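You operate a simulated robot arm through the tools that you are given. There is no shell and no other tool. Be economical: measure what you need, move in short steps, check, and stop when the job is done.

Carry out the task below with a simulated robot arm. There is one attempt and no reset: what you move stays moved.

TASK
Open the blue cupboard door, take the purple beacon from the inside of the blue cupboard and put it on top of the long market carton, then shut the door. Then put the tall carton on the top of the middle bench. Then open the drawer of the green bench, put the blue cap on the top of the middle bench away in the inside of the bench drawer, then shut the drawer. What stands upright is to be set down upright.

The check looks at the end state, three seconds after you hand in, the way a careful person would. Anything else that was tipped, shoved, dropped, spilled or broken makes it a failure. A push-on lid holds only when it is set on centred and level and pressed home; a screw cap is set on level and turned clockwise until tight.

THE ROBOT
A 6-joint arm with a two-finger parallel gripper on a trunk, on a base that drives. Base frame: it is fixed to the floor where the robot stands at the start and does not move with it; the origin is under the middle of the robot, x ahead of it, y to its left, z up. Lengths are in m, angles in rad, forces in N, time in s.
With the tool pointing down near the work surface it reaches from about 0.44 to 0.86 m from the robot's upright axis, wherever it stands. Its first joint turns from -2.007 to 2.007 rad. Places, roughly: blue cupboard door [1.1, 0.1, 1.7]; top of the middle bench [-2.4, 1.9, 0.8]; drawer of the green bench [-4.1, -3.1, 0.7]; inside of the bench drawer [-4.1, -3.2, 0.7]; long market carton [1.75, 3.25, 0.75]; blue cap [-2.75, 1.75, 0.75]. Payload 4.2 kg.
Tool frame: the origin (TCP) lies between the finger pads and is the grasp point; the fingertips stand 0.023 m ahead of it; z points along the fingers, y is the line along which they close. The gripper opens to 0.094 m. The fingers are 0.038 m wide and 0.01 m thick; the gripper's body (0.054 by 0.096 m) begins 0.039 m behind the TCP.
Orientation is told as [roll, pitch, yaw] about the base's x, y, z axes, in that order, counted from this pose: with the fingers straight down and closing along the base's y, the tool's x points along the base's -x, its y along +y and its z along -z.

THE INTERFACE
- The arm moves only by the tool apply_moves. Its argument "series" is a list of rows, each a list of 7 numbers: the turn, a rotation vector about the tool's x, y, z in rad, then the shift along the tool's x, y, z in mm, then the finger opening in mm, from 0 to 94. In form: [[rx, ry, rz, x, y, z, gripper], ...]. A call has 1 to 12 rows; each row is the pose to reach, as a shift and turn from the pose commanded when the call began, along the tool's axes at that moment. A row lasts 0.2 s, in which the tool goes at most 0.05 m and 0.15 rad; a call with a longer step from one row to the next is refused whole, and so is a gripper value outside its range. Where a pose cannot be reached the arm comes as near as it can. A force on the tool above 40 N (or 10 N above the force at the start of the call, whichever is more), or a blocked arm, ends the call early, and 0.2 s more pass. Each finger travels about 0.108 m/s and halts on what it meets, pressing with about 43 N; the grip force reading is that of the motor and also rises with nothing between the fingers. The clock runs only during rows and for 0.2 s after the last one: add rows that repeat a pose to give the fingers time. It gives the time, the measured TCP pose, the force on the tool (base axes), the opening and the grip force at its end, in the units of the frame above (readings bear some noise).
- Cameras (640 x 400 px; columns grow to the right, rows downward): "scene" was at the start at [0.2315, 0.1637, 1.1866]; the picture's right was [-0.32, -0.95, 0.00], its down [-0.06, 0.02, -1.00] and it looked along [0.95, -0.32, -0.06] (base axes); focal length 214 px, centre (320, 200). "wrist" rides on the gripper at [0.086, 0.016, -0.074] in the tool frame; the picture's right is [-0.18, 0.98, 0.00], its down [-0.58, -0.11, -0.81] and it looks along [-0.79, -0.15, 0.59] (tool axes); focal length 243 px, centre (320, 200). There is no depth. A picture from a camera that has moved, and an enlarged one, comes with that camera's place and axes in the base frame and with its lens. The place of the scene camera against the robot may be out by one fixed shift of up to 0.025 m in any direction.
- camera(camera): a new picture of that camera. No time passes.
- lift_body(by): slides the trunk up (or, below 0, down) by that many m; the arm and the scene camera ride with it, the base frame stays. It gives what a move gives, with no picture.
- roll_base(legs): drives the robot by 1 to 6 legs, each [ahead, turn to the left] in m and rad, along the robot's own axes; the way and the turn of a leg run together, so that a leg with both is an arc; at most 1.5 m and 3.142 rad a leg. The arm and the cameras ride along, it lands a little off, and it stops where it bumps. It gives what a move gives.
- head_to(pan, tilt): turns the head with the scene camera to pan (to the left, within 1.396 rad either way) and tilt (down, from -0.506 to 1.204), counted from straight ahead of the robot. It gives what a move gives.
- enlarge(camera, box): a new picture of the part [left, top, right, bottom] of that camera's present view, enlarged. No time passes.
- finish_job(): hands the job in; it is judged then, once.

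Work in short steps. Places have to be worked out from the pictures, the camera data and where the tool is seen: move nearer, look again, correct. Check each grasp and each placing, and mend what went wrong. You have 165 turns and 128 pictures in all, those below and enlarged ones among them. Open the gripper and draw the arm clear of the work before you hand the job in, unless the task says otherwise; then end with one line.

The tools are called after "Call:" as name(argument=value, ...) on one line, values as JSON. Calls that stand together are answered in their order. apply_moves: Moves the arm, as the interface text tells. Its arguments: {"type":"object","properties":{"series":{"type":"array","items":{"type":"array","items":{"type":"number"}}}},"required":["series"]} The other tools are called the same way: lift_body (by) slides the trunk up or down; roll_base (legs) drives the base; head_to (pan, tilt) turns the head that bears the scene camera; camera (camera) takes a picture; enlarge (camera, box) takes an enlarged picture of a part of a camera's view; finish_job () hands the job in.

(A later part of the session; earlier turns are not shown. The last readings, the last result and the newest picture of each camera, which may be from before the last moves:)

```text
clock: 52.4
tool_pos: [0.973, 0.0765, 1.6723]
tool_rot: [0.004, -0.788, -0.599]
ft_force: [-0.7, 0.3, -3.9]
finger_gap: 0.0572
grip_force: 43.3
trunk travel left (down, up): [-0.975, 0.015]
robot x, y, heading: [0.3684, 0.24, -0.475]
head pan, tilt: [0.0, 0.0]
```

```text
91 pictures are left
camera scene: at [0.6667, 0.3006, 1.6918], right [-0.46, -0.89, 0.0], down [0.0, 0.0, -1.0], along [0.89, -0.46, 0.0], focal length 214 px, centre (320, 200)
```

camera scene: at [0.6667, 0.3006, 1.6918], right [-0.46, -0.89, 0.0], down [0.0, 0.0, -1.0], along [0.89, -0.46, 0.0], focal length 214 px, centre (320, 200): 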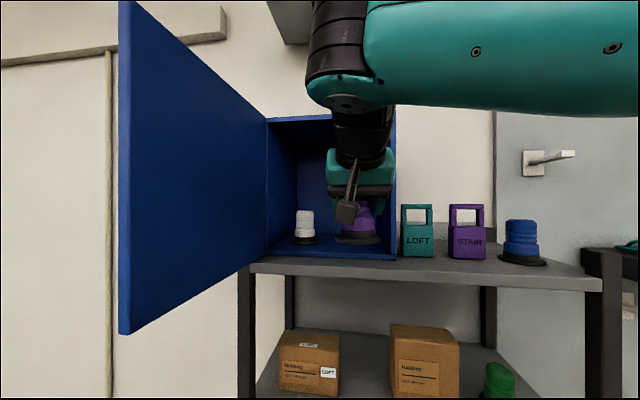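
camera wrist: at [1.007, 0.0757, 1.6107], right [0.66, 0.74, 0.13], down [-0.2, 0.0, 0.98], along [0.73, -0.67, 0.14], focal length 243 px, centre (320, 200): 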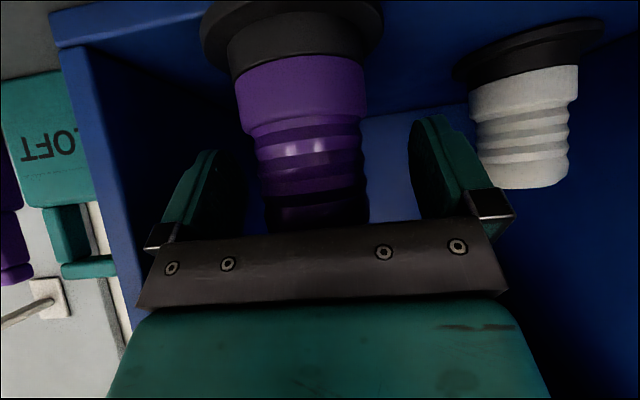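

The beacon is out. I back away, turn toward the far bench and lower the trunk for a look.

Call:
roll_base(legs=[[-0.45, 0], [0, 1.48]])

Call:
lift_body(by=-0.4)

Call:
head_to(pan=0.15, tilt=0.15)

Call:
camera(camera="scene")

```text
clock: 58.8
tool_pos: [0.171, 1.0371, 1.6731]
tool_rot: [0.003, -0.788, 0.903]
ft_force: [-0.1, 0.0, -4.3]
finger_gap: 0.0571
grip_force: 43.2
trunk travel left (down, up): [-0.975, 0.015]
robot x, y, heading: [-0.0359, 0.4463, 1.029]
head pan, tilt: [0.0, 0.0]
```

```text
clock: 62.6
tool_pos: [0.17, 1.0376, 1.2718]
tool_rot: [0.0, -0.787, 0.903]
ft_force: [0.6, 0.0, -4.5]
finger_gap: 0.0571
grip_force: 42.8
trunk travel left (down, up): [-0.575, 0.415]
robot x, y, heading: [-0.0346, 0.4501, 1.025]
head pan, tilt: [0.0, 0.0]
```

```text
clock: 63.3
tool_pos: [0.1705, 1.0379, 1.271]
tool_rot: [0.0, -0.789, 0.904]
ft_force: [0.5, 0.4, -3.7]
finger_gap: 0.057
grip_force: 42.9
trunk travel left (down, up): [-0.575, 0.415]
robot x, y, heading: [-0.034, 0.45, 1.028]
head pan, tilt: [0.15, 0.15]
```

```text
90 pictures are left
camera scene: at [-0.0938, 0.7623, 1.2781], right [0.92, -0.39, 0.0], down [-0.06, -0.14, -0.99], along [0.38, 0.91, -0.15], focal length 214 px, centre (320, 200)
```

scene: 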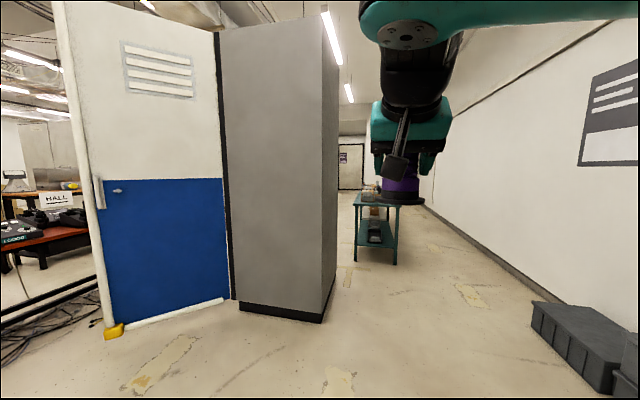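

The bench's near end runs from about (1.42, 3.09) to (1.87, 2.82), its length going away. I drive toward it, keeping right of the gray cabinet.

Call:
roll_base(legs=[[0, -0.08], [1.3, 0], [0.6, 0.05]])

Call:
head_to(pan=0.0, tilt=0.35)

Call:
camera(camera="scene")

```text
clock: 73.5
tool_pos: [1.2867, 2.618, 1.2724]
tool_rot: [0.004, -0.786, 0.883]
ft_force: [-0.7, 0.4, -4.3]
finger_gap: 0.057
grip_force: 43.3
trunk travel left (down, up): [-0.575, 0.415]
robot x, y, heading: [1.0724, 2.0332, 1.0]
head pan, tilt: [0.15, 0.15]
```

```text
clock: 74.2
tool_pos: [1.2874, 2.6189, 1.2712]
tool_rot: [0.002, -0.785, 0.885]
ft_force: [-1.0, -0.4, -4.4]
finger_gap: 0.0571
grip_force: 42.4
trunk travel left (down, up): [-0.575, 0.415]
robot x, y, heading: [1.071, 2.0336, 1.007]
head pan, tilt: [0.0, 0.351]
```

```text
89 pictures are left
camera scene: at [1.0299, 2.3418, 1.2594], right [0.84, -0.54, 0.0], down [-0.18, -0.29, -0.94], along [0.5, 0.79, -0.34], focal length 214 px, centre (320, 200)
```

scene: 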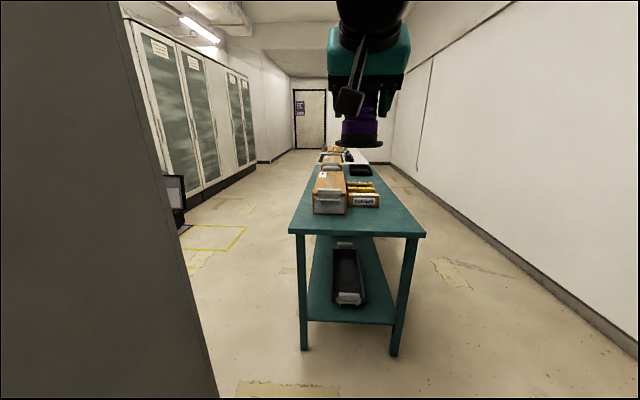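

I zoom on the bench top to see the cartons.

Call:
enlarge(camera="scene", box=[260, 130, 440, 250])

```text
3.33 times, centred on (350, 190) of scene
camera zoom: at [1.0299, 2.3418, 1.2594], right [0.84, -0.54, 0.0], down [-0.18, -0.29, -0.94], along [0.5, 0.79, -0.34], focal length 715 px, centre (220, 233)
```

zoom: 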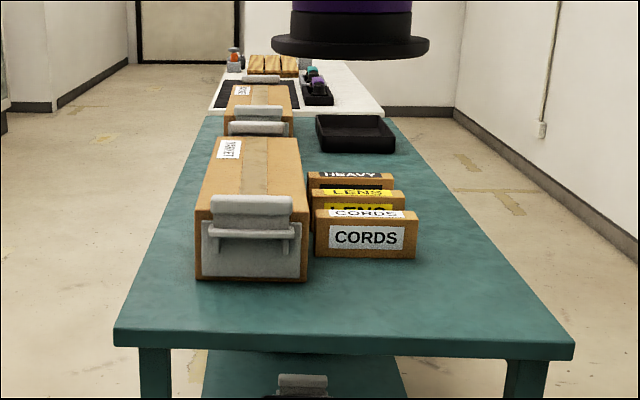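

I drive closer to the bench end.

Call:
roll_base(legs=[[0.5, 0]])

Call:
head_to(pan=0.0, tilt=0.6)

Call:
camera(camera="scene")

Call:
camera(camera="wrist")

```text
clock: 77.2
tool_pos: [1.5541, 3.0416, 1.2704]
tool_rot: [0.002, -0.786, 0.885]
ft_force: [0.3, 1.0, -4.2]
finger_gap: 0.0571
grip_force: 43.0
trunk travel left (down, up): [-0.575, 0.415]
robot x, y, heading: [1.3383, 2.4542, 1.005]
head pan, tilt: [0.0, 0.351]
```

```text
clock: 77.9
tool_pos: [1.5543, 3.0418, 1.2715]
tool_rot: [0.002, -0.785, 0.884]
ft_force: [1.0, 0.1, -4.0]
finger_gap: 0.0574
grip_force: 42.6
trunk travel left (down, up): [-0.575, 0.415]
robot x, y, heading: [1.3392, 2.4566, 1.008]
head pan, tilt: [0.0, 0.6]
```

```text
87 pictures are left
camera scene: at [1.2952, 2.7604, 1.2366], right [0.84, -0.54, 0.0], down [-0.3, -0.48, -0.83], along [0.44, 0.7, -0.56], focal length 214 px, centre (320, 200)
```

scene: 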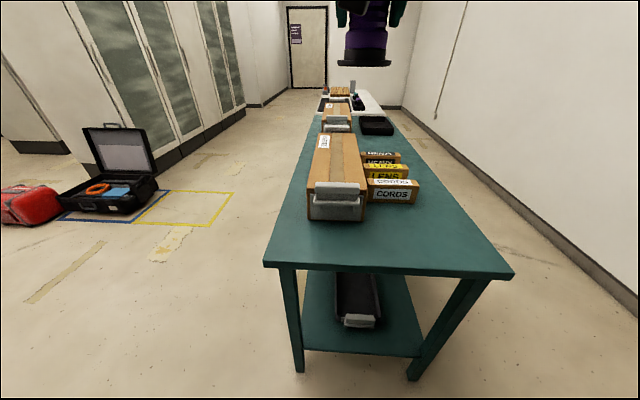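

```text
86 pictures are left
camera wrist: at [1.4706, 2.9645, 1.2624], right [-0.68, 0.72, 0.13], down [-0.02, -0.19, 0.98], along [0.73, 0.66, 0.14], focal length 243 px, centre (320, 200)
```

wrist: 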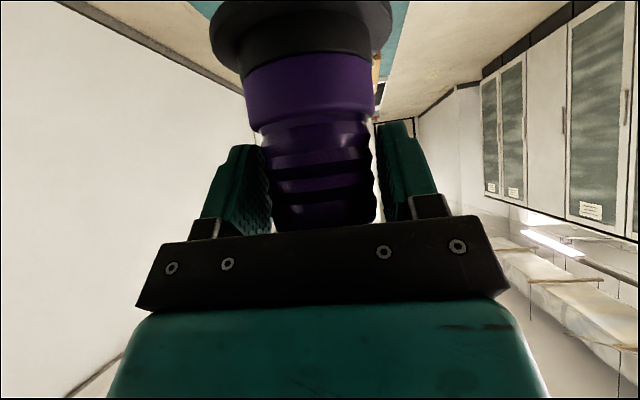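

I zoom on the carton to read its label and see its top.

Call:
enlarge(camera="scene", box=[285, 120, 435, 230])

```text
3.64 times, centred on (360, 175) of scene
camera zoom: at [1.2952, 2.7604, 1.2366], right [0.84, -0.54, 0.0], down [-0.3, -0.48, -0.83], along [0.44, 0.7, -0.56], focal length 780 px, centre (174, 291)
```

zoom: 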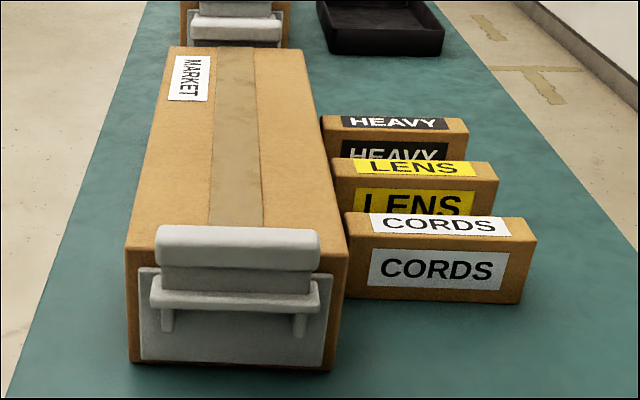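

Label "MARKET" confirmed; its flat top centres near (1.71, 3.33), top z ≈0.92. I drive 0.1 m closer and bring the beacon over it at a safe height.

Call:
roll_base(legs=[[0.1, 0]])

Call:
apply_moves(series=[[0, 0, 0, -29, 10, 29, 20], [0, 0, 0, -58, 20, 58, 20], [0, 0, 0, -87, 30, 87, 20], [0, 0, 0, -116, 40, 116, 20], [0, 0, 0, -144, 49, 144, 20], [0, 0, 0, -113, 49, 175, 20], [0, 0, 0, -82, 49, 206, 20], [0, 0, 0, -51, 49, 237, 20], [0, 0, 0, -31, 49, 257, 20], [0, 0, 0, -31, 49, 257, 20]])

Call:
camera(camera="scene")

```text
clock: 79.1
tool_pos: [1.6052, 3.1259, 1.2721]
tool_rot: [0.002, -0.787, 0.886]
ft_force: [-0.3, -0.5, -4.4]
finger_gap: 0.0571
grip_force: 43.5
trunk travel left (down, up): [-0.575, 0.415]
robot x, y, heading: [1.3898, 2.5396, 1.008]
head pan, tilt: [0.0, 0.6]
```

```text
clock: 81.3
tool_pos: [1.6938, 3.3271, 1.1205]
tool_rot: [-0.003, -0.783, 0.886]
ft_force: [-0.3, 0.9, -3.5]
finger_gap: 0.0573
grip_force: 42.8
out of reach, approached as far as the arm can: row 3, 4, 5, 6, 7, 9, 10
trunk travel left (down, up): [-0.575, 0.415]
robot x, y, heading: [1.3928, 2.5386, 1.009]
head pan, tilt: [0.0, 0.6]
```

```text
84 pictures are left
camera scene: at [1.3476, 2.8443, 1.2365], right [0.85, -0.53, 0.0], down [-0.3, -0.48, -0.82], along [0.44, 0.7, -0.57], focal length 214 px, centre (320, 200)
```

scene: 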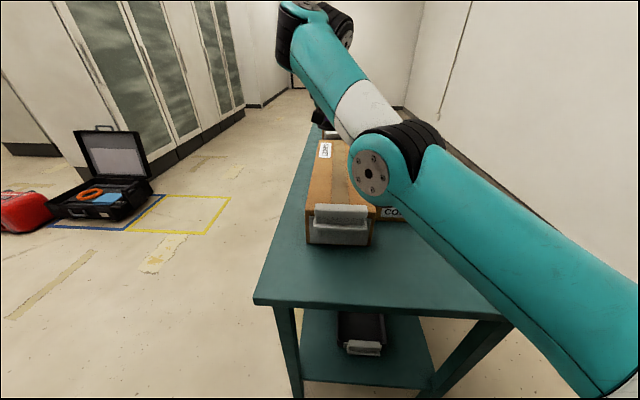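

The arm is bent strongly with its elbow low, so I am standing too close. I back the base 0.2 m and extend the arm by the same amount.

Call:
roll_base(legs=[[-0.2, 0]])

Call:
apply_moves(series=[[0, 0, 0, -28, 5, 28, 20], [0, 0, 0, -56, 10, 56, 20], [0, 0, 0, -84, 15, 84, 20], [0, 0, 0, -112, 20, 112, 20], [0, 0, 0, -135, 24, 135, 20], [0, 0, 0, -135, 24, 135, 20]])

Call:
camera(camera="scene")

```text
clock: 82.9
tool_pos: [1.5877, 3.1586, 1.1207]
tool_rot: [-0.001, -0.785, 0.886]
ft_force: [0.2, 0.1, -4.3]
finger_gap: 0.0568
grip_force: 43.3
trunk travel left (down, up): [-0.575, 0.415]
robot x, y, heading: [1.2841, 2.3717, 1.005]
head pan, tilt: [0.0, 0.6]
```

```text
clock: 84.3
tool_pos: [1.6414, 3.2071, 1.0732]
tool_rot: [-0.002, -0.781, 0.887]
ft_force: [-0.3, 0.6, -4.8]
finger_gap: 0.0571
grip_force: 42.6
out of reach, approached as far as the arm can: row 1, 2, 3, 4, 5, 6
trunk travel left (down, up): [-0.575, 0.415]
robot x, y, heading: [1.2858, 2.3724, 1.008]
head pan, tilt: [0.0, 0.6]
```

```text
83 pictures are left
camera scene: at [1.2407, 2.6749, 1.2365], right [0.85, -0.53, 0.0], down [-0.3, -0.48, -0.82], along [0.44, 0.7, -0.57], focal length 214 px, centre (320, 200)
```

scene: 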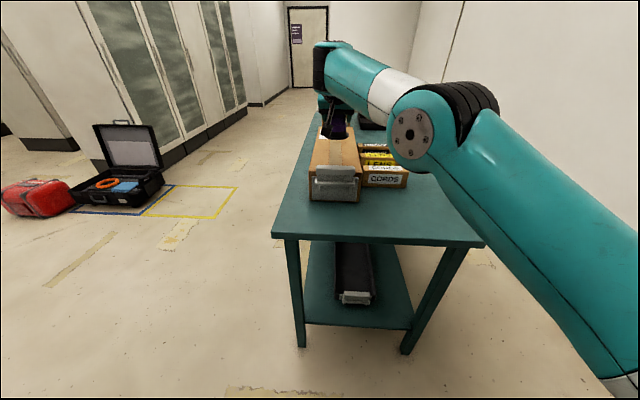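

The arm is now near full extension, so the base should be 0.1 m nearer. I drive ahead 0.1 m and check.

Call:
roll_base(legs=[[0.1, 0]])

Call:
enlarge(camera="scene", box=[270, 80, 450, 220])

```text
clock: 85.4
tool_pos: [1.6951, 3.2908, 1.0733]
tool_rot: [-0.001, -0.782, 0.884]
ft_force: [-0.6, 0.9, -3.2]
finger_gap: 0.0572
grip_force: 42.8
trunk travel left (down, up): [-0.575, 0.415]
robot x, y, heading: [1.3422, 2.4543, 1.002]
head pan, tilt: [0.0, 0.6]
```

```text
2.86 times, centred on (360, 150) of scene
camera zoom: at [1.2948, 2.76, 1.2365], right [0.85, -0.53, 0.0], down [-0.3, -0.48, -0.82], along [0.44, 0.7, -0.57], focal length 613 px, centre (206, 343)
```

zoom: 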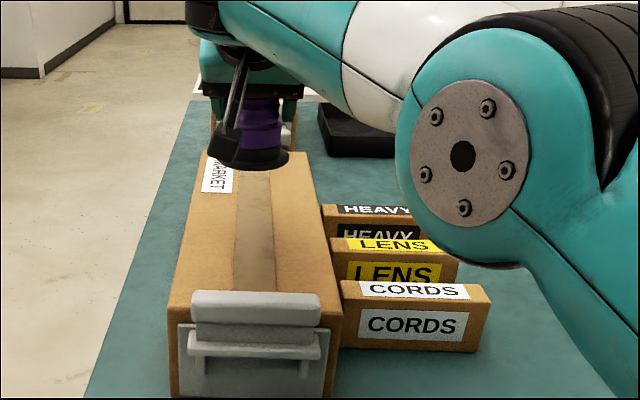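

The beacon hangs above the carton's middle. I lower by the trunk 0.06 and then look.

Call:
lift_body(by=-0.06)

Call:
enlarge(camera="scene", box=[270, 80, 450, 220])

```text
clock: 86.4
tool_pos: [1.695, 3.2911, 1.0132]
tool_rot: [0.0, -0.783, 0.886]
ft_force: [-0.4, 0.0, -5.0]
finger_gap: 0.0572
grip_force: 42.2
trunk travel left (down, up): [-0.515, 0.475]
robot x, y, heading: [1.3387, 2.4541, 1.006]
head pan, tilt: [0.0, 0.6]
```

```text
2.86 times, centred on (360, 150) of scene
camera zoom: at [1.2948, 2.76, 1.1765], right [0.85, -0.53, 0.0], down [-0.3, -0.48, -0.82], along [0.44, 0.7, -0.57], focal length 613 px, centre (206, 343)
```

zoom: 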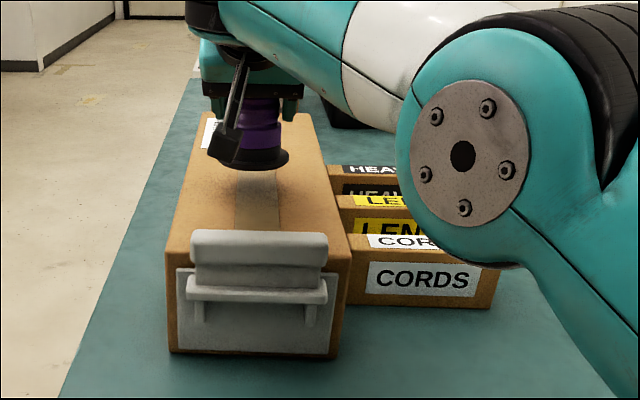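

The carton top works out at z≈0.917, about 2 cm below the beacon. I lower in small steps watching the force.

Call:
lift_body(by=-0.012)

Call:
lift_body(by=-0.006)

Call:
lift_body(by=-0.005)

```text
clock: 87.0
tool_pos: [1.6951, 3.2906, 0.9999]
tool_rot: [-0.001, -0.782, 0.885]
ft_force: [0.2, -0.6, -3.1]
finger_gap: 0.0569
grip_force: 42.7
trunk travel left (down, up): [-0.503, 0.487]
robot x, y, heading: [1.3387, 2.457, 1.005]
head pan, tilt: [0.0, 0.6]
```

```text
clock: 87.6
tool_pos: [1.6955, 3.2922, 0.9949]
tool_rot: [-0.002, -0.781, 0.884]
ft_force: [-0.5, -0.4, -4.9]
finger_gap: 0.0572
grip_force: 43.2
trunk travel left (down, up): [-0.497, 0.493]
robot x, y, heading: [1.3384, 2.456, 1.005]
head pan, tilt: [0.0, 0.6]
```

```text
clock: 88.1
tool_pos: [1.6954, 3.2908, 0.9897]
tool_rot: [-0.001, -0.781, 0.886]
ft_force: [0.2, 0.2, -4.2]
finger_gap: 0.0569
grip_force: 42.7
trunk travel left (down, up): [-0.492, 0.498]
robot x, y, heading: [1.3382, 2.4536, 1.006]
head pan, tilt: [0.0, 0.6]
```

No contact yet; I continue in 4 mm steps.

Call:
lift_body(by=-0.004)

Call:
lift_body(by=-0.004)

Call:
enlarge(camera="scene", box=[300, 80, 400, 170])

```text
clock: 88.6
tool_pos: [1.6958, 3.2913, 0.9863]
tool_rot: [-0.002, -0.783, 0.885]
ft_force: [0.5, -0.7, -4.0]
finger_gap: 0.0571
grip_force: 42.2
trunk travel left (down, up): [-0.488, 0.502]
robot x, y, heading: [1.3394, 2.4542, 1.006]
head pan, tilt: [0.0, 0.6]
```

```text
clock: 89.2
tool_pos: [1.6968, 3.2915, 0.9817]
tool_rot: [-0.002, -0.782, 0.885]
ft_force: [0.1, 0.5, -5.0]
finger_gap: 0.057
grip_force: 43.2
trunk travel left (down, up): [-0.484, 0.506]
robot x, y, heading: [1.3382, 2.4531, 1.006]
head pan, tilt: [0.0, 0.6]
```

```text
4.44 times, centred on (350, 125) of scene
camera zoom: at [1.2948, 2.76, 1.1455], right [0.85, -0.53, 0.0], down [-0.3, -0.48, -0.82], along [0.44, 0.7, -0.57], focal length 953 px, centre (187, 533)
```

zoom: 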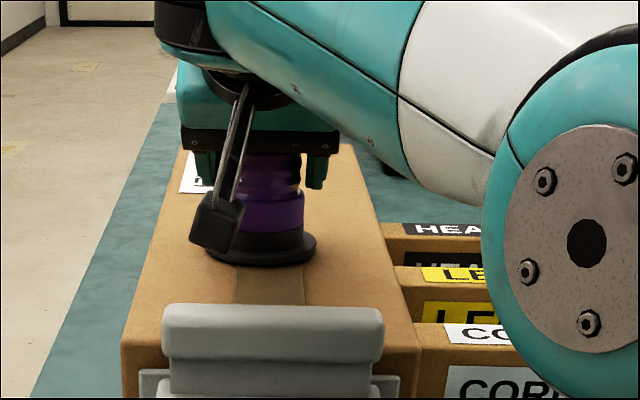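

Still hanging by a little. I keep stepping down.

Call:
lift_body(by=-0.004)

Call:
lift_body(by=-0.004)

Call:
lift_body(by=-0.004)

```text
clock: 89.7
tool_pos: [1.6955, 3.2912, 0.982]
tool_rot: [0.003, -0.787, 0.884]
ft_force: [0.3, 1.3, 9.3]
finger_gap: 0.0573
grip_force: 42.8
trunk travel left (down, up): [-0.48, 0.51]
robot x, y, heading: [1.3395, 2.4547, 1.006]
head pan, tilt: [0.0, 0.6]
```

```text
clock: 90.2
tool_pos: [1.6953, 3.2912, 0.9803]
tool_rot: [0.005, -0.795, 0.88]
ft_force: [1.6, 4.6, 32.9]
finger_gap: 0.057
grip_force: 43.0
trunk travel left (down, up): [-0.476, 0.514]
robot x, y, heading: [1.336, 2.4538, 1.008]
head pan, tilt: [0.0, 0.6]
```

```text
clock: 90.8
tool_pos: [1.6939, 3.2896, 0.9741]
tool_rot: [0.003, -0.789, 0.882]
ft_force: [-1.2, 2.2, 30.2]
finger_gap: 0.0573
grip_force: 42.9
trunk travel left (down, up): [-0.472, 0.518]
robot x, y, heading: [1.3378, 2.4579, 1.004]
head pan, tilt: [0.0, 0.6]
```

Contact is made, now pressing 30 N. I ease up 4 mm and open the fingers.

Call:
lift_body(by=0.004)

Call:
apply_moves(series=[[0, 0, 0, 0, 0, 0, 70], [0, 0, 0, 0, 0, 0, 90], [0, 0, 0, 0, 0, 0, 90]])

Call:
enlarge(camera="scene", box=[300, 80, 400, 170])

```text
clock: 91.3
tool_pos: [1.6942, 3.2908, 0.9756]
tool_rot: [0.0, -0.782, 0.885]
ft_force: [-1.3, -0.1, 16.9]
finger_gap: 0.0571
grip_force: 43.0
trunk travel left (down, up): [-0.476, 0.514]
robot x, y, heading: [1.3359, 2.4555, 1.006]
head pan, tilt: [0.0, 0.6]
```

```text
clock: 92.1
tool_pos: [1.6968, 3.291, 0.9741]
tool_rot: [-0.003, -0.782, 0.887]
ft_force: [-0.6, 0.3, -0.3]
finger_gap: 0.0901
grip_force: 0.0
trunk travel left (down, up): [-0.476, 0.514]
robot x, y, heading: [1.3389, 2.4593, 1.002]
head pan, tilt: [0.0, 0.6]
```

```text
4.44 times, centred on (350, 125) of scene
camera zoom: at [1.2947, 2.7598, 1.1376], right [0.85, -0.53, 0.0], down [-0.3, -0.48, -0.83], along [0.44, 0.7, -0.56], focal length 953 px, centre (187, 533)
```

zoom: 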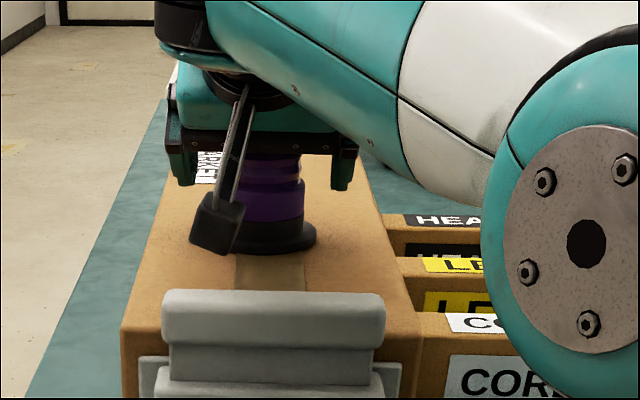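

Released and upright. I raise the trunk straight up to clear it, then check.

Call:
lift_body(by=0.25)

Call:
camera(camera="scene")

```text
clock: 94.7
tool_pos: [1.6962, 3.2913, 1.2238]
tool_rot: [-0.002, -0.782, 0.886]
ft_force: [1.3, 0.1, 0.5]
finger_gap: 0.0897
grip_force: 0.1
trunk travel left (down, up): [-0.726, 0.264]
robot x, y, heading: [1.339, 2.4538, 1.009]
head pan, tilt: [0.0, 0.6]
```

```text
78 pictures are left
camera scene: at [1.2947, 2.7598, 1.3876], right [0.85, -0.53, 0.0], down [-0.3, -0.48, -0.83], along [0.44, 0.7, -0.56], focal length 214 px, centre (320, 200)
```

scene: 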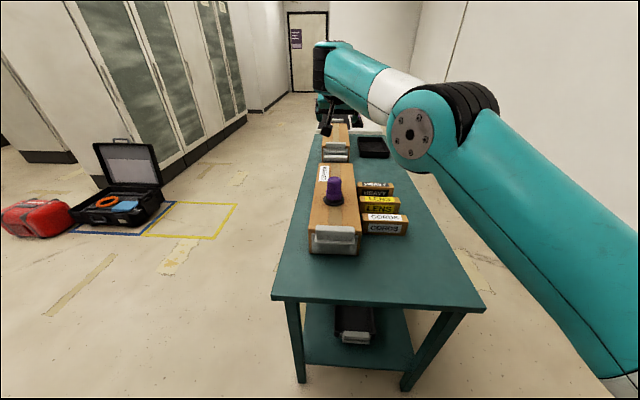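

The beacon stands upright on the market carton. I back along the way I came to return to the cupboard.

Call:
roll_base(legs=[[-1.2, 0], [-1.2, 0]])

Call:
apply_moves(series=[[0, -0.1, 0, -5, 0, -35, 60], [0, -0.2, 0, -10, 0, -70, 30], [0, -0.3, 0, -15, 0, -105, 0], [0, -0.4, 0, -20, 0, -135, 0], [0, -0.5, 0, -30, 0, -165, 0], [0, -0.6, 0, -40, 0, -190, 0], [0, -0.7, 0, -50, 0, -200, 0], [0, -0.785, 0, -60, 0, -210, 0], [0, -0.785, 0, -60, 0, -210, 0]])

Call:
head_to(pan=-1.2, tilt=-0.1)

Call:
camera(camera="scene")

```text
clock: 106.5
tool_pos: [0.4068, 1.2604, 1.2235]
tool_rot: [-0.001, -0.782, 0.884]
ft_force: [0.9, -0.4, 0.2]
finger_gap: 0.0899
grip_force: 0.0
trunk travel left (down, up): [-0.726, 0.264]
robot x, y, heading: [0.0513, 0.425, 1.004]
head pan, tilt: [0.0, 0.6]
```

```text
clock: 108.5
tool_pos: [0.338, 1.1786, 1.4152]
tool_rot: [-0.417, -1.568, 1.301]
ft_force: [0.6, 1.1, -0.7]
finger_gap: 0.0
grip_force: 42.5
trunk travel left (down, up): [-0.726, 0.264]
robot x, y, heading: [0.0516, 0.4248, 1.005]
head pan, tilt: [0.0, 0.6]
```

```text
clock: 109.9
tool_pos: [0.3398, 1.1775, 1.4148]
tool_rot: [-0.302, -1.568, 1.188]
ft_force: [-0.2, -0.4, 0.6]
finger_gap: 0.0
grip_force: 42.3
trunk travel left (down, up): [-0.726, 0.264]
robot x, y, heading: [0.0516, 0.424, 1.008]
head pan, tilt: [-1.201, -0.099]
```

```text
77 pictures are left
camera scene: at [0.0436, 0.6374, 1.4516], right [-0.19, -0.98, 0.0], down [0.1, -0.02, -1.0], along [0.98, -0.19, 0.1], focal length 214 px, centre (320, 200)
```

scene: 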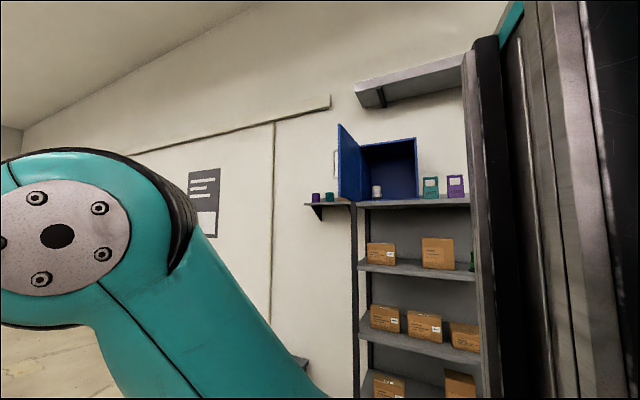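

The door is still open at about 90°, edge near (0.92, 0.38). I turn so the tool comes to its left (outer) side, below door level, then raise the trunk.

Call:
roll_base(legs=[[0, -1.085]])

Call:
lift_body(by=0.255)

Call:
head_to(pan=-0.3, tilt=0.0)

Call:
camera(camera="scene")

```text
clock: 113.0
tool_pos: [0.8505, 0.5249, 1.4167]
tool_rot: [-0.341, -1.567, 0.147]
ft_force: [-0.3, 0.0, -0.7]
finger_gap: 0.0
grip_force: 43.1
trunk travel left (down, up): [-0.726, 0.264]
robot x, y, heading: [0.049, 0.4211, -0.072]
head pan, tilt: [-1.201, -0.099]
```

```text
clock: 115.6
tool_pos: [0.8503, 0.5241, 1.67]
tool_rot: [-0.32, -1.567, 0.123]
ft_force: [0.2, 0.0, 0.0]
finger_gap: 0.0
grip_force: 41.7
trunk travel left (down, up): [-0.981, 0.009]
robot x, y, heading: [0.0471, 0.4263, -0.074]
head pan, tilt: [-1.201, -0.099]
```

```text
clock: 116.8
tool_pos: [0.8507, 0.5237, 1.6706]
tool_rot: [-0.323, -1.567, 0.125]
ft_force: [1.2, 0.8, 0.1]
finger_gap: 0.0
grip_force: 42.4
trunk travel left (down, up): [-0.981, 0.009]
robot x, y, heading: [0.0469, 0.4235, -0.075]
head pan, tilt: [-0.3, 0.0]
```

```text
76 pictures are left
camera scene: at [0.2913, 0.5719, 1.6978], right [-0.37, -0.93, 0.0], down [0.0, 0.0, -1.0], along [0.93, -0.37, 0.0], focal length 214 px, centre (320, 200)
```

scene: 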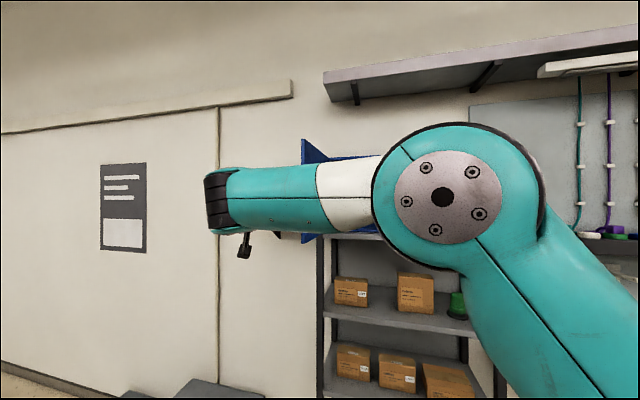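

I raise the tool to z≈1.82 (above the handle), turn it to heading -0.75 and bring it alongside the door's outer face.

Call:
apply_moves(series=[[0.07, 0, 0, -40, 0, 0, 0], [0.14, 0, 0, -80, 0, 0, 0], [0.21, 0, 0, -120, 0, 5, 0], [0.28, 0, 0, -150, 0, 20, 0], [0.35, 0, 0, -150, -10, 50, 0], [0.42, 0, 0, -150, -20, 80, 0], [0.49, 0, 0, -150, -35, 115, 0], [0.55, 0, 0, -150, -57, 155, 0], [0.55, 0, 0, -150, -57, 155, 0]])

Call:
camera(camera="wrist")

Call:
camera(camera="scene")

```text
clock: 118.8
tool_pos: [0.8752, 0.3985, 1.7097]
tool_rot: [-0.987, -1.566, 0.241]
ft_force: [0.4, -0.2, -0.1]
finger_gap: 0.0
grip_force: 43.0
out of reach, approached as far as the arm can: row 3, 4, 5, 6, 7, 8, 9
trunk travel left (down, up): [-0.981, 0.009]
robot x, y, heading: [0.0488, 0.4245, -0.068]
head pan, tilt: [-0.3, 0.0]
```

```text
75 pictures are left
camera wrist: at [0.8313, 0.4611, 1.6233], right [0.67, 0.72, 0.18], down [-0.66, 0.47, 0.58], along [0.34, -0.51, 0.79], focal length 243 px, centre (320, 200)
```

wrist: 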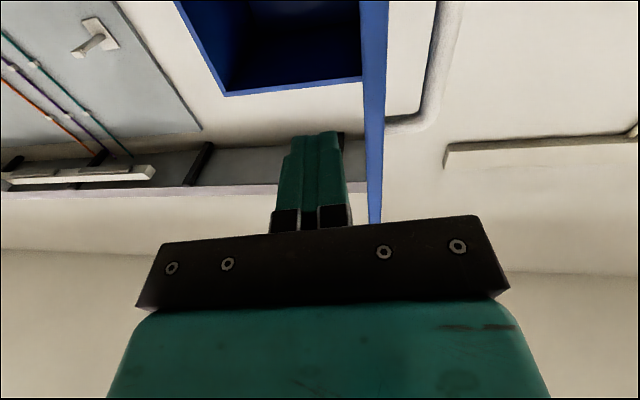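

```text
74 pictures are left
camera scene: at [0.2923, 0.5722, 1.6975], right [-0.36, -0.93, 0.0], down [0.0, 0.0, -1.0], along [0.93, -0.36, 0.0], focal length 214 px, centre (320, 200)
```

scene: 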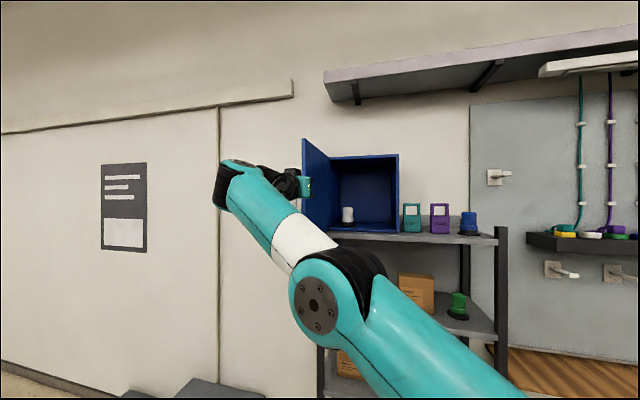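

The tool is out of range here and sits on the door's inner side. I draw it back, lower below the door, shift the base to about (0.165, 0.34), and come up again on the outer side.

Call:
apply_moves(series=[[-0.06, 0, 0, 0, 0, -35, 0], [-0.12, 0, 0, 0, 10, -70, 0], [-0.18, 0, 0, 0, 25, -105, 0], [-0.24, 0, 0, 0, 40, -135, 0], [-0.3, 0, 0, 0, 50, -157, 0], [-0.35, 0, 0, 0, 59, -157, 0], [-0.35, 0, 0, 0, 59, -157, 0]])

Call:
lift_body(by=-0.3)

Call:
roll_base(legs=[[0, -0.57], [0.145, 0], [0, 0.57]])

```text
clock: 120.4
tool_pos: [0.8153, 0.5635, 1.7349]
tool_rot: [-0.361, -1.569, -0.035]
ft_force: [-0.2, 0.3, 0.2]
finger_gap: 0.0
grip_force: 42.6
out of reach, approached as far as the arm can: row 1, 2, 3, 4, 5, 6, 7
trunk travel left (down, up): [-0.981, 0.009]
robot x, y, heading: [0.0492, 0.4246, -0.071]
head pan, tilt: [-0.3, 0.0]
```

```text
clock: 123.4
tool_pos: [0.8154, 0.5636, 1.4343]
tool_rot: [-0.382, -1.568, -0.019]
ft_force: [-0.6, -0.8, 0.6]
finger_gap: 0.0
grip_force: 42.5
trunk travel left (down, up): [-0.681, 0.309]
robot x, y, heading: [0.0471, 0.4225, -0.07]
head pan, tilt: [-0.3, 0.0]
```

```text
clock: 127.9
tool_pos: [0.9334, 0.4712, 1.4342]
tool_rot: [-0.344, -1.568, -0.056]
ft_force: [-0.4, -0.5, 0.5]
finger_gap: 0.0
grip_force: 42.5
trunk travel left (down, up): [-0.681, 0.309]
robot x, y, heading: [0.1655, 0.3369, -0.072]
head pan, tilt: [-0.3, 0.0]
```

Positioned. I raise the trunk and then the tool to z≈1.82, turning to heading -0.75.

Call:
lift_body(by=0.3)

Call:
apply_moves(series=[[0, 0, 0, -30, 5, 0, 0], [0.05, 0, 0, -60, 10, 5, 0], [0.1, 0, 0, -85, 15, 10, 0], [0.2, 0, 0, -85, 10, 25, 0], [0.3, 0, 0, -85, 0, 45, 0], [0.35, 0, 0, -85, -5, 60, 0], [0.35, 0, 0, -85, -5, 60, 0]])

Call:
camera(camera="wrist")

```text
clock: 130.9
tool_pos: [0.9334, 0.4716, 1.7334]
tool_rot: [-0.357, -1.567, -0.04]
ft_force: [-0.2, 0.5, -0.3]
finger_gap: 0.0001
grip_force: 42.5
trunk travel left (down, up): [-0.981, 0.009]
robot x, y, heading: [0.1667, 0.331, -0.073]
head pan, tilt: [-0.3, 0.0]
```

```text
clock: 132.5
tool_pos: [0.9122, 0.3839, 1.7552]
tool_rot: [-2.834, -1.566, 2.166]
ft_force: [0.0, 0.4, -0.2]
finger_gap: 0.0
grip_force: 42.4
out of reach, approached as far as the arm can: row 1, 2, 3, 4, 5, 6, 7
trunk travel left (down, up): [-0.981, 0.009]
robot x, y, heading: [0.1667, 0.3381, -0.074]
head pan, tilt: [-0.3, 0.0]
```

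```text
73 pictures are left
camera wrist: at [0.8643, 0.4436, 1.6686], right [0.61, 0.77, 0.18], down [-0.7, 0.42, 0.58], along [0.37, -0.48, 0.8], focal length 243 px, centre (320, 200)
```

wrist: 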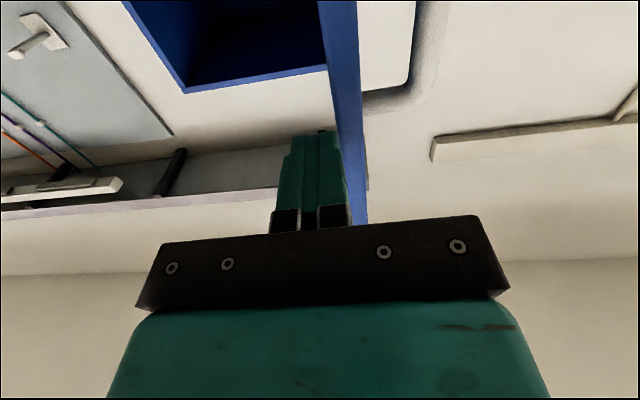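

The arm strays at that height, so I change tactics: keep the arm fixed at z≈1.585 (under the handle) and swing the door shut with base turns. First I back off, lower, and get round the outer side.

Call:
roll_base(legs=[[-0.15, 0]])

Call:
lift_body(by=-0.17)

Call:
roll_base(legs=[[0, 0.2], [0.2, 0]])

Call:
camera(camera="wrist")

Call:
camera(camera="scene")

```text
clock: 133.9
tool_pos: [0.7613, 0.3958, 1.7558]
tool_rot: [-2.653, -1.564, 1.987]
ft_force: [-0.8, -0.2, -0.7]
finger_gap: 0.0001
grip_force: 42.6
trunk travel left (down, up): [-0.981, 0.009]
robot x, y, heading: [0.0156, 0.3453, -0.072]
head pan, tilt: [-0.3, 0.0]
```

```text
clock: 135.8
tool_pos: [0.7613, 0.3958, 1.5859]
tool_rot: [-2.701, -1.563, 2.034]
ft_force: [1.0, 0.4, -0.1]
finger_gap: 0.0
grip_force: 42.4
trunk travel left (down, up): [-0.811, 0.179]
robot x, y, heading: [0.0156, 0.3423, -0.075]
head pan, tilt: [-0.3, 0.0]
```

```text
clock: 138.2
tool_pos: [0.9367, 0.566, 1.586]
tool_rot: [-2.701, -1.565, 2.227]
ft_force: [-0.3, -0.5, -0.5]
finger_gap: 0.0
grip_force: 42.1
trunk travel left (down, up): [-0.811, 0.179]
robot x, y, heading: [0.2142, 0.3745, 0.122]
head pan, tilt: [-0.3, 0.0]
```

```text
72 pictures are left
camera wrist: at [0.8783, 0.6145, 1.4983], right [0.45, 0.88, 0.18], down [-0.77, 0.27, 0.58], along [0.46, -0.4, 0.8], focal length 243 px, centre (320, 200)
```

wrist: 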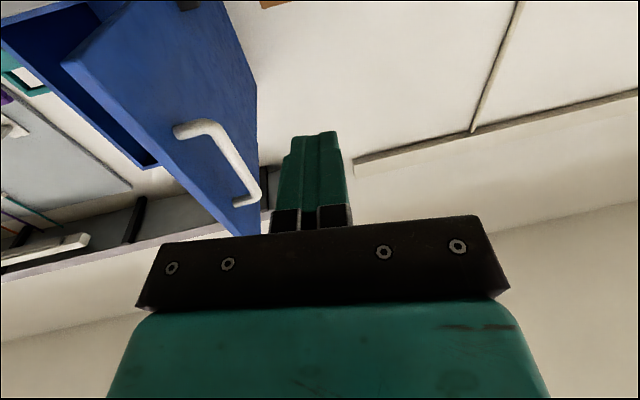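

```text
71 pictures are left
camera scene: at [0.423, 0.5647, 1.5278], right [-0.18, -0.98, 0.0], down [0.0, 0.0, -1.0], along [0.98, -0.18, 0.0], focal length 214 px, centre (320, 200)
```

scene: 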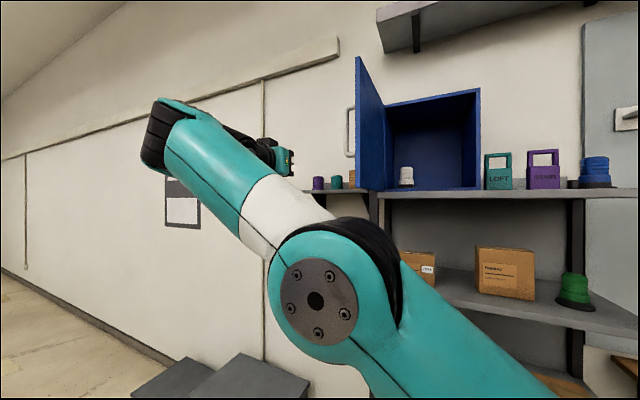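

The tool is on the outer side, a bit level with the handle's foot. I lower 2 cm more and sweep right by turning the base.

Call:
lift_body(by=-0.022)

Call:
roll_base(legs=[[0, -0.35]])

Call:
camera(camera="scene")

```text
clock: 138.9
tool_pos: [0.9361, 0.5659, 1.5638]
tool_rot: [-2.679, -1.565, 2.207]
ft_force: [-0.2, -0.6, 0.5]
finger_gap: 0.0001
grip_force: 42.4
trunk travel left (down, up): [-0.789, 0.201]
robot x, y, heading: [0.2137, 0.3692, 0.124]
head pan, tilt: [-0.3, 0.0]
```

```text
clock: 140.3
tool_pos: [0.9593, 0.3061, 1.5637]
tool_rot: [-2.613, -1.566, 1.792]
ft_force: [-0.4, 0.5, -0.4]
finger_gap: 0.0
grip_force: 42.7
trunk travel left (down, up): [-0.789, 0.201]
robot x, y, heading: [0.2141, 0.368, -0.233]
head pan, tilt: [-0.3, 0.0]
```

```text
70 pictures are left
camera scene: at [0.4775, 0.4783, 1.5058], right [-0.51, -0.86, 0.0], down [0.0, 0.0, -1.0], along [0.86, -0.51, 0.0], focal length 214 px, centre (320, 200)
```

scene: 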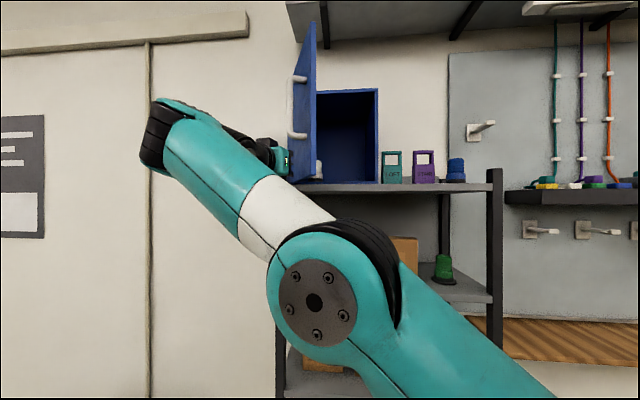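

The door is swinging shut. I keep turning.

Call:
roll_base(legs=[[0, -0.3]])

Call:
camera(camera="scene")

Call:
camera(camera="wrist")

```text
clock: 141.7
tool_pos: [0.9087, 0.0929, 1.5636]
tool_rot: [-2.541, -1.565, 1.423]
ft_force: [-0.1, 0.7, 0.3]
finger_gap: 0.0002
grip_force: 42.4
trunk travel left (down, up): [-0.789, 0.201]
robot x, y, heading: [0.2125, 0.367, -0.526]
head pan, tilt: [-0.3, 0.0]
```

```text
69 pictures are left
camera scene: at [0.4978, 0.3947, 1.5058], right [-0.74, -0.68, 0.0], down [0.0, 0.0, -1.0], along [0.68, -0.74, 0.0], focal length 214 px, centre (320, 200)
```

scene: 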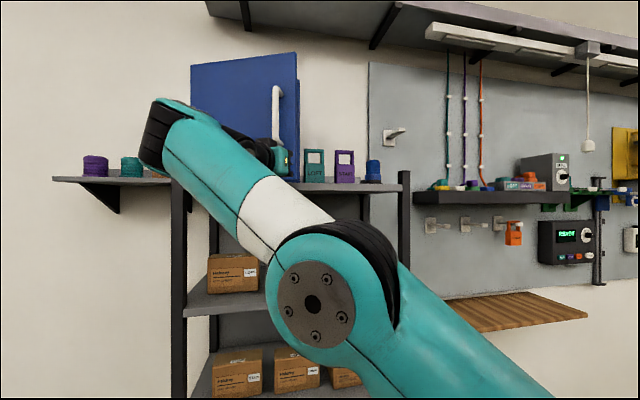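

```text
68 pictures are left
camera wrist: at [0.8908, 0.1665, 1.4758], right [0.88, 0.43, 0.18], down [-0.45, 0.68, 0.58], along [0.13, -0.59, 0.8], focal length 243 px, centre (320, 200)
```

wrist: 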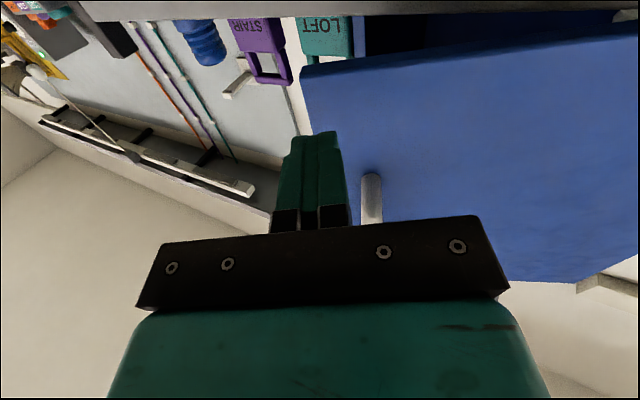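

The door is about 0.45 rad from shut with the fingers just below the handle. I drive ahead 0.13 m to push it to.

Call:
roll_base(legs=[[0.13, 0]])

Call:
camera(camera="scene")

Call:
camera(camera="wrist")

```text
clock: 143.0
tool_pos: [1.023, 0.0231, 1.5623]
tool_rot: [-2.574, -1.566, 1.454]
ft_force: [-5.0, 3.7, -1.2]
finger_gap: 0.0
grip_force: 42.4
trunk travel left (down, up): [-0.789, 0.201]
robot x, y, heading: [0.3302, 0.3044, -0.528]
head pan, tilt: [-0.3, 0.0]
```

```text
67 pictures are left
camera scene: at [0.6132, 0.3266, 1.5059], right [-0.74, -0.68, 0.0], down [0.0, 0.0, -1.0], along [0.68, -0.74, 0.0], focal length 214 px, centre (320, 200)
```

scene: 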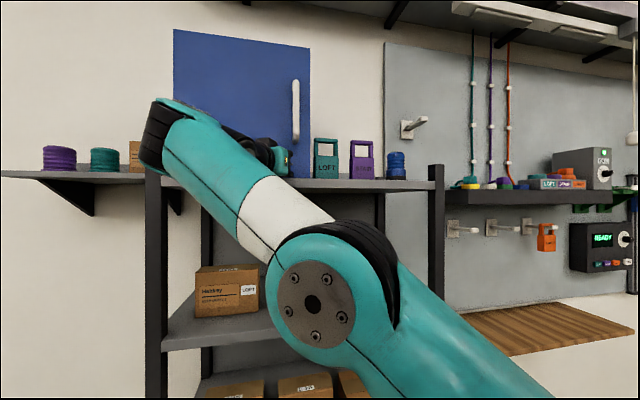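

```text
66 pictures are left
camera wrist: at [1.0055, 0.0977, 1.476], right [0.88, 0.43, 0.18], down [-0.45, 0.68, 0.58], along [0.13, -0.59, 0.8], focal length 243 px, centre (320, 200)
```

wrist: 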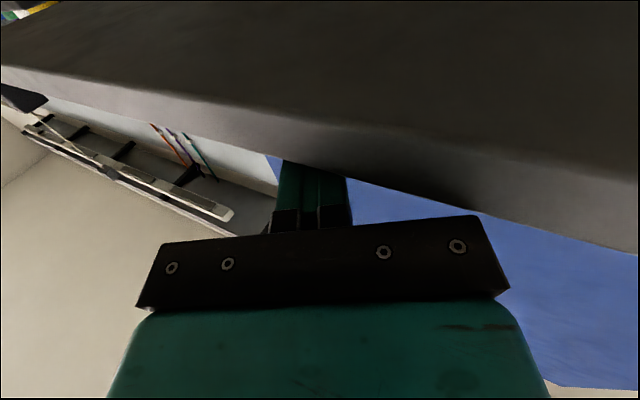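

The door looks shut with 6 N reaction. I press a few millimetres more to be sure it is home.

Call:
apply_moves(series=[[0, 0, 0, 0, 2, 4, 0], [0, 0, 0, 0, 5, 9, 0], [0, 0, 0, 0, 5, 9, 0]])

Call:
enlarge(camera="scene", box=[160, 20, 420, 200])

```text
clock: 143.6
tool_pos: [1.0236, 0.0236, 1.5628]
tool_rot: [-3.074, -1.57, 1.956]
ft_force: [-22.9, 11.4, -2.1]
finger_gap: 0.0001
grip_force: 42.3
out of reach, approached as far as the arm can: row 2
trunk travel left (down, up): [-0.789, 0.201]
robot x, y, heading: [0.3304, 0.3082, -0.527]
head pan, tilt: [-0.3, 0.0]
stopped in row 2: the force on the tool passed its limit (the readings are from after the stop); the commanded pose is now the measured one
```

```text
2.22 times, centred on (290, 110) of scene
camera zoom: at [0.6112, 0.328, 1.5062], right [-0.74, -0.68, 0.0], down [0.0, 0.0, -1.0], along [0.68, -0.74, 0.0], focal length 477 px, centre (387, 400)
```

zoom: 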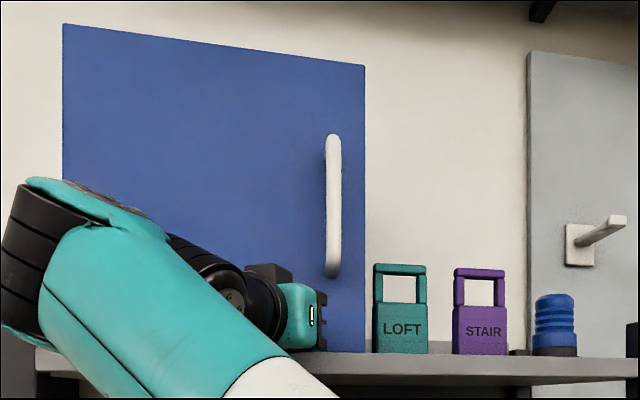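

The door is shut. I back off and look at the whole shelf for the tall carton.

Call:
roll_base(legs=[[-0.6, 0]])

Call:
lift_body(by=-0.4)

Call:
head_to(pan=0.0, tilt=0.15)

Call:
camera(camera="scene")

```text
clock: 146.9
tool_pos: [0.5123, 0.3257, 1.5618]
tool_rot: [-2.333, -1.568, 1.225]
ft_force: [-0.5, -0.4, 0.3]
finger_gap: 0.0001
grip_force: 42.1
trunk travel left (down, up): [-0.789, 0.201]
robot x, y, heading: [-0.1851, 0.6025, -0.52]
head pan, tilt: [-0.3, 0.0]
```

```text
clock: 150.8
tool_pos: [0.5119, 0.3264, 1.1611]
tool_rot: [-2.341, -1.567, 1.233]
ft_force: [0.1, 0.7, 0.3]
finger_gap: 0.0002
grip_force: 42.1
trunk travel left (down, up): [-0.389, 0.601]
robot x, y, heading: [-0.1881, 0.6021, -0.516]
head pan, tilt: [-0.3, 0.0]
```

```text
clock: 151.6
tool_pos: [0.5128, 0.3256, 1.1624]
tool_rot: [-2.33, -1.566, 1.225]
ft_force: [-0.3, -0.9, 0.3]
finger_gap: 0.0001
grip_force: 41.8
trunk travel left (down, up): [-0.389, 0.601]
robot x, y, heading: [-0.1866, 0.6017, -0.521]
head pan, tilt: [0.0, 0.15]
```

```text
64 pictures are left
camera scene: at [0.1152, 0.6473, 1.0921], right [-0.5, -0.87, 0.0], down [-0.13, 0.07, -0.99], along [0.86, -0.49, -0.15], focal length 214 px, centre (320, 200)
```

scene: 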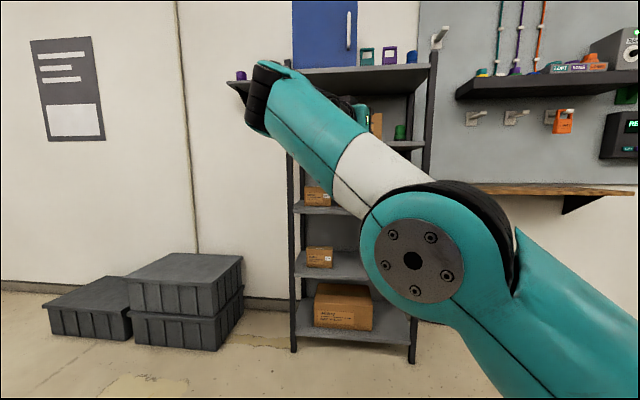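

I turn around to survey the middle bench side for other tall cartons.

Call:
roll_base(legs=[[0, 3.0]])

Call:
head_to(pan=0.6, tilt=0.1)

Call:
camera(camera="scene")

Call:
head_to(pan=-0.7, tilt=0.1)

Call:
camera(camera="scene")

```text
clock: 159.0
tool_pos: [-0.8383, 0.976, 1.1631]
tool_rot: [-2.34, -1.566, -2.055]
ft_force: [-0.7, -0.3, 0.6]
finger_gap: 0.0
grip_force: 42.6
trunk travel left (down, up): [-0.389, 0.601]
robot x, y, heading: [-0.1859, 0.6037, 2.48]
head pan, tilt: [0.0, 0.15]
```

```text
clock: 160.0
tool_pos: [-0.8385, 0.9755, 1.1624]
tool_rot: [-2.334, -1.566, -2.061]
ft_force: [0.2, -0.3, 0.7]
finger_gap: 0.0
grip_force: 42.9
trunk travel left (down, up): [-0.389, 0.601]
robot x, y, heading: [-0.1853, 0.6027, 2.478]
head pan, tilt: [0.6, 0.099]
```

```text
63 pictures are left
camera scene: at [-0.5257, 0.5451, 1.0968], right [0.06, 1.0, 0.0], down [0.1, -0.01, -0.99], along [-0.99, 0.06, -0.1], focal length 214 px, centre (320, 200)
```

scene: 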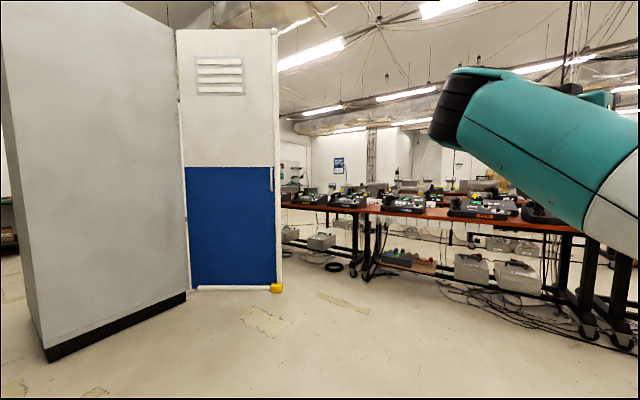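

```text
clock: 161.4
tool_pos: [-0.8378, 0.9764, 1.1617]
tool_rot: [-2.337, -1.566, -2.058]
ft_force: [0.9, 0.3, -0.1]
finger_gap: 0.0001
grip_force: 42.7
trunk travel left (down, up): [-0.389, 0.601]
robot x, y, heading: [-0.1892, 0.6031, 2.477]
head pan, tilt: [-0.7, 0.099]
```

```text
62 pictures are left
camera scene: at [-0.4528, 0.6292, 1.0968], right [0.98, 0.21, 0.0], down [0.02, -0.1, -1.0], along [-0.21, 0.97, -0.1], focal length 214 px, centre (320, 200)
```

scene: 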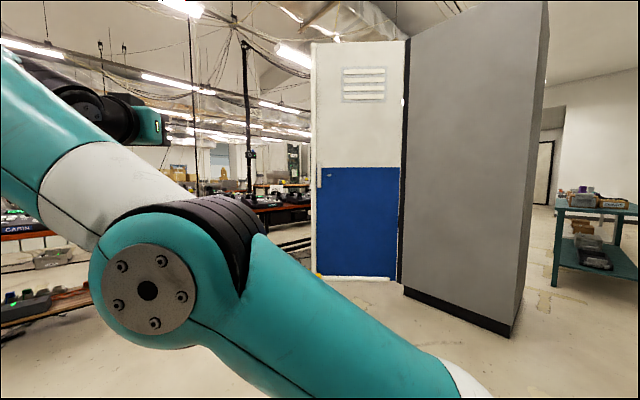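

Red-topped tables stand in the gap. I pan toward (-2.4, 1.9) and zoom in.

Call:
head_to(pan=0.3, tilt=0.1)

Call:
enlarge(camera="scene", box=[180, 130, 460, 300])

```text
clock: 162.7
tool_pos: [-0.838, 0.9743, 1.1607]
tool_rot: [-2.338, -1.567, -2.056]
ft_force: [0.6, -0.1, 0.1]
finger_gap: 0.0001
grip_force: 42.4
trunk travel left (down, up): [-0.389, 0.601]
robot x, y, heading: [-0.1861, 0.6036, 2.478]
head pan, tilt: [0.3, 0.099]
```

```text
2.29 times, centred on (320, 215) of scene
camera zoom: at [-0.5198, 0.572, 1.0968], right [0.36, 0.93, 0.0], down [0.09, -0.04, -1.0], along [-0.93, 0.35, -0.1], focal length 490 px, centre (320, 166)
```

zoom: 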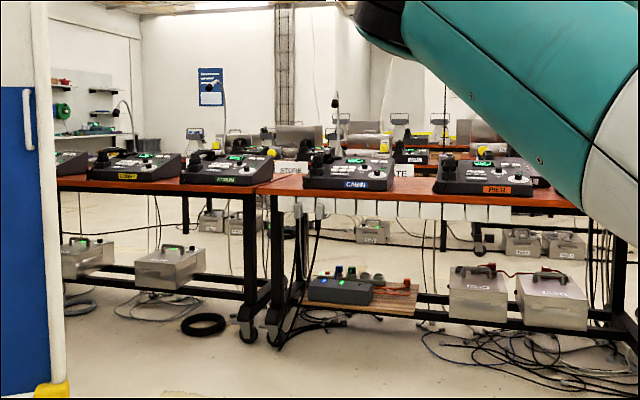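

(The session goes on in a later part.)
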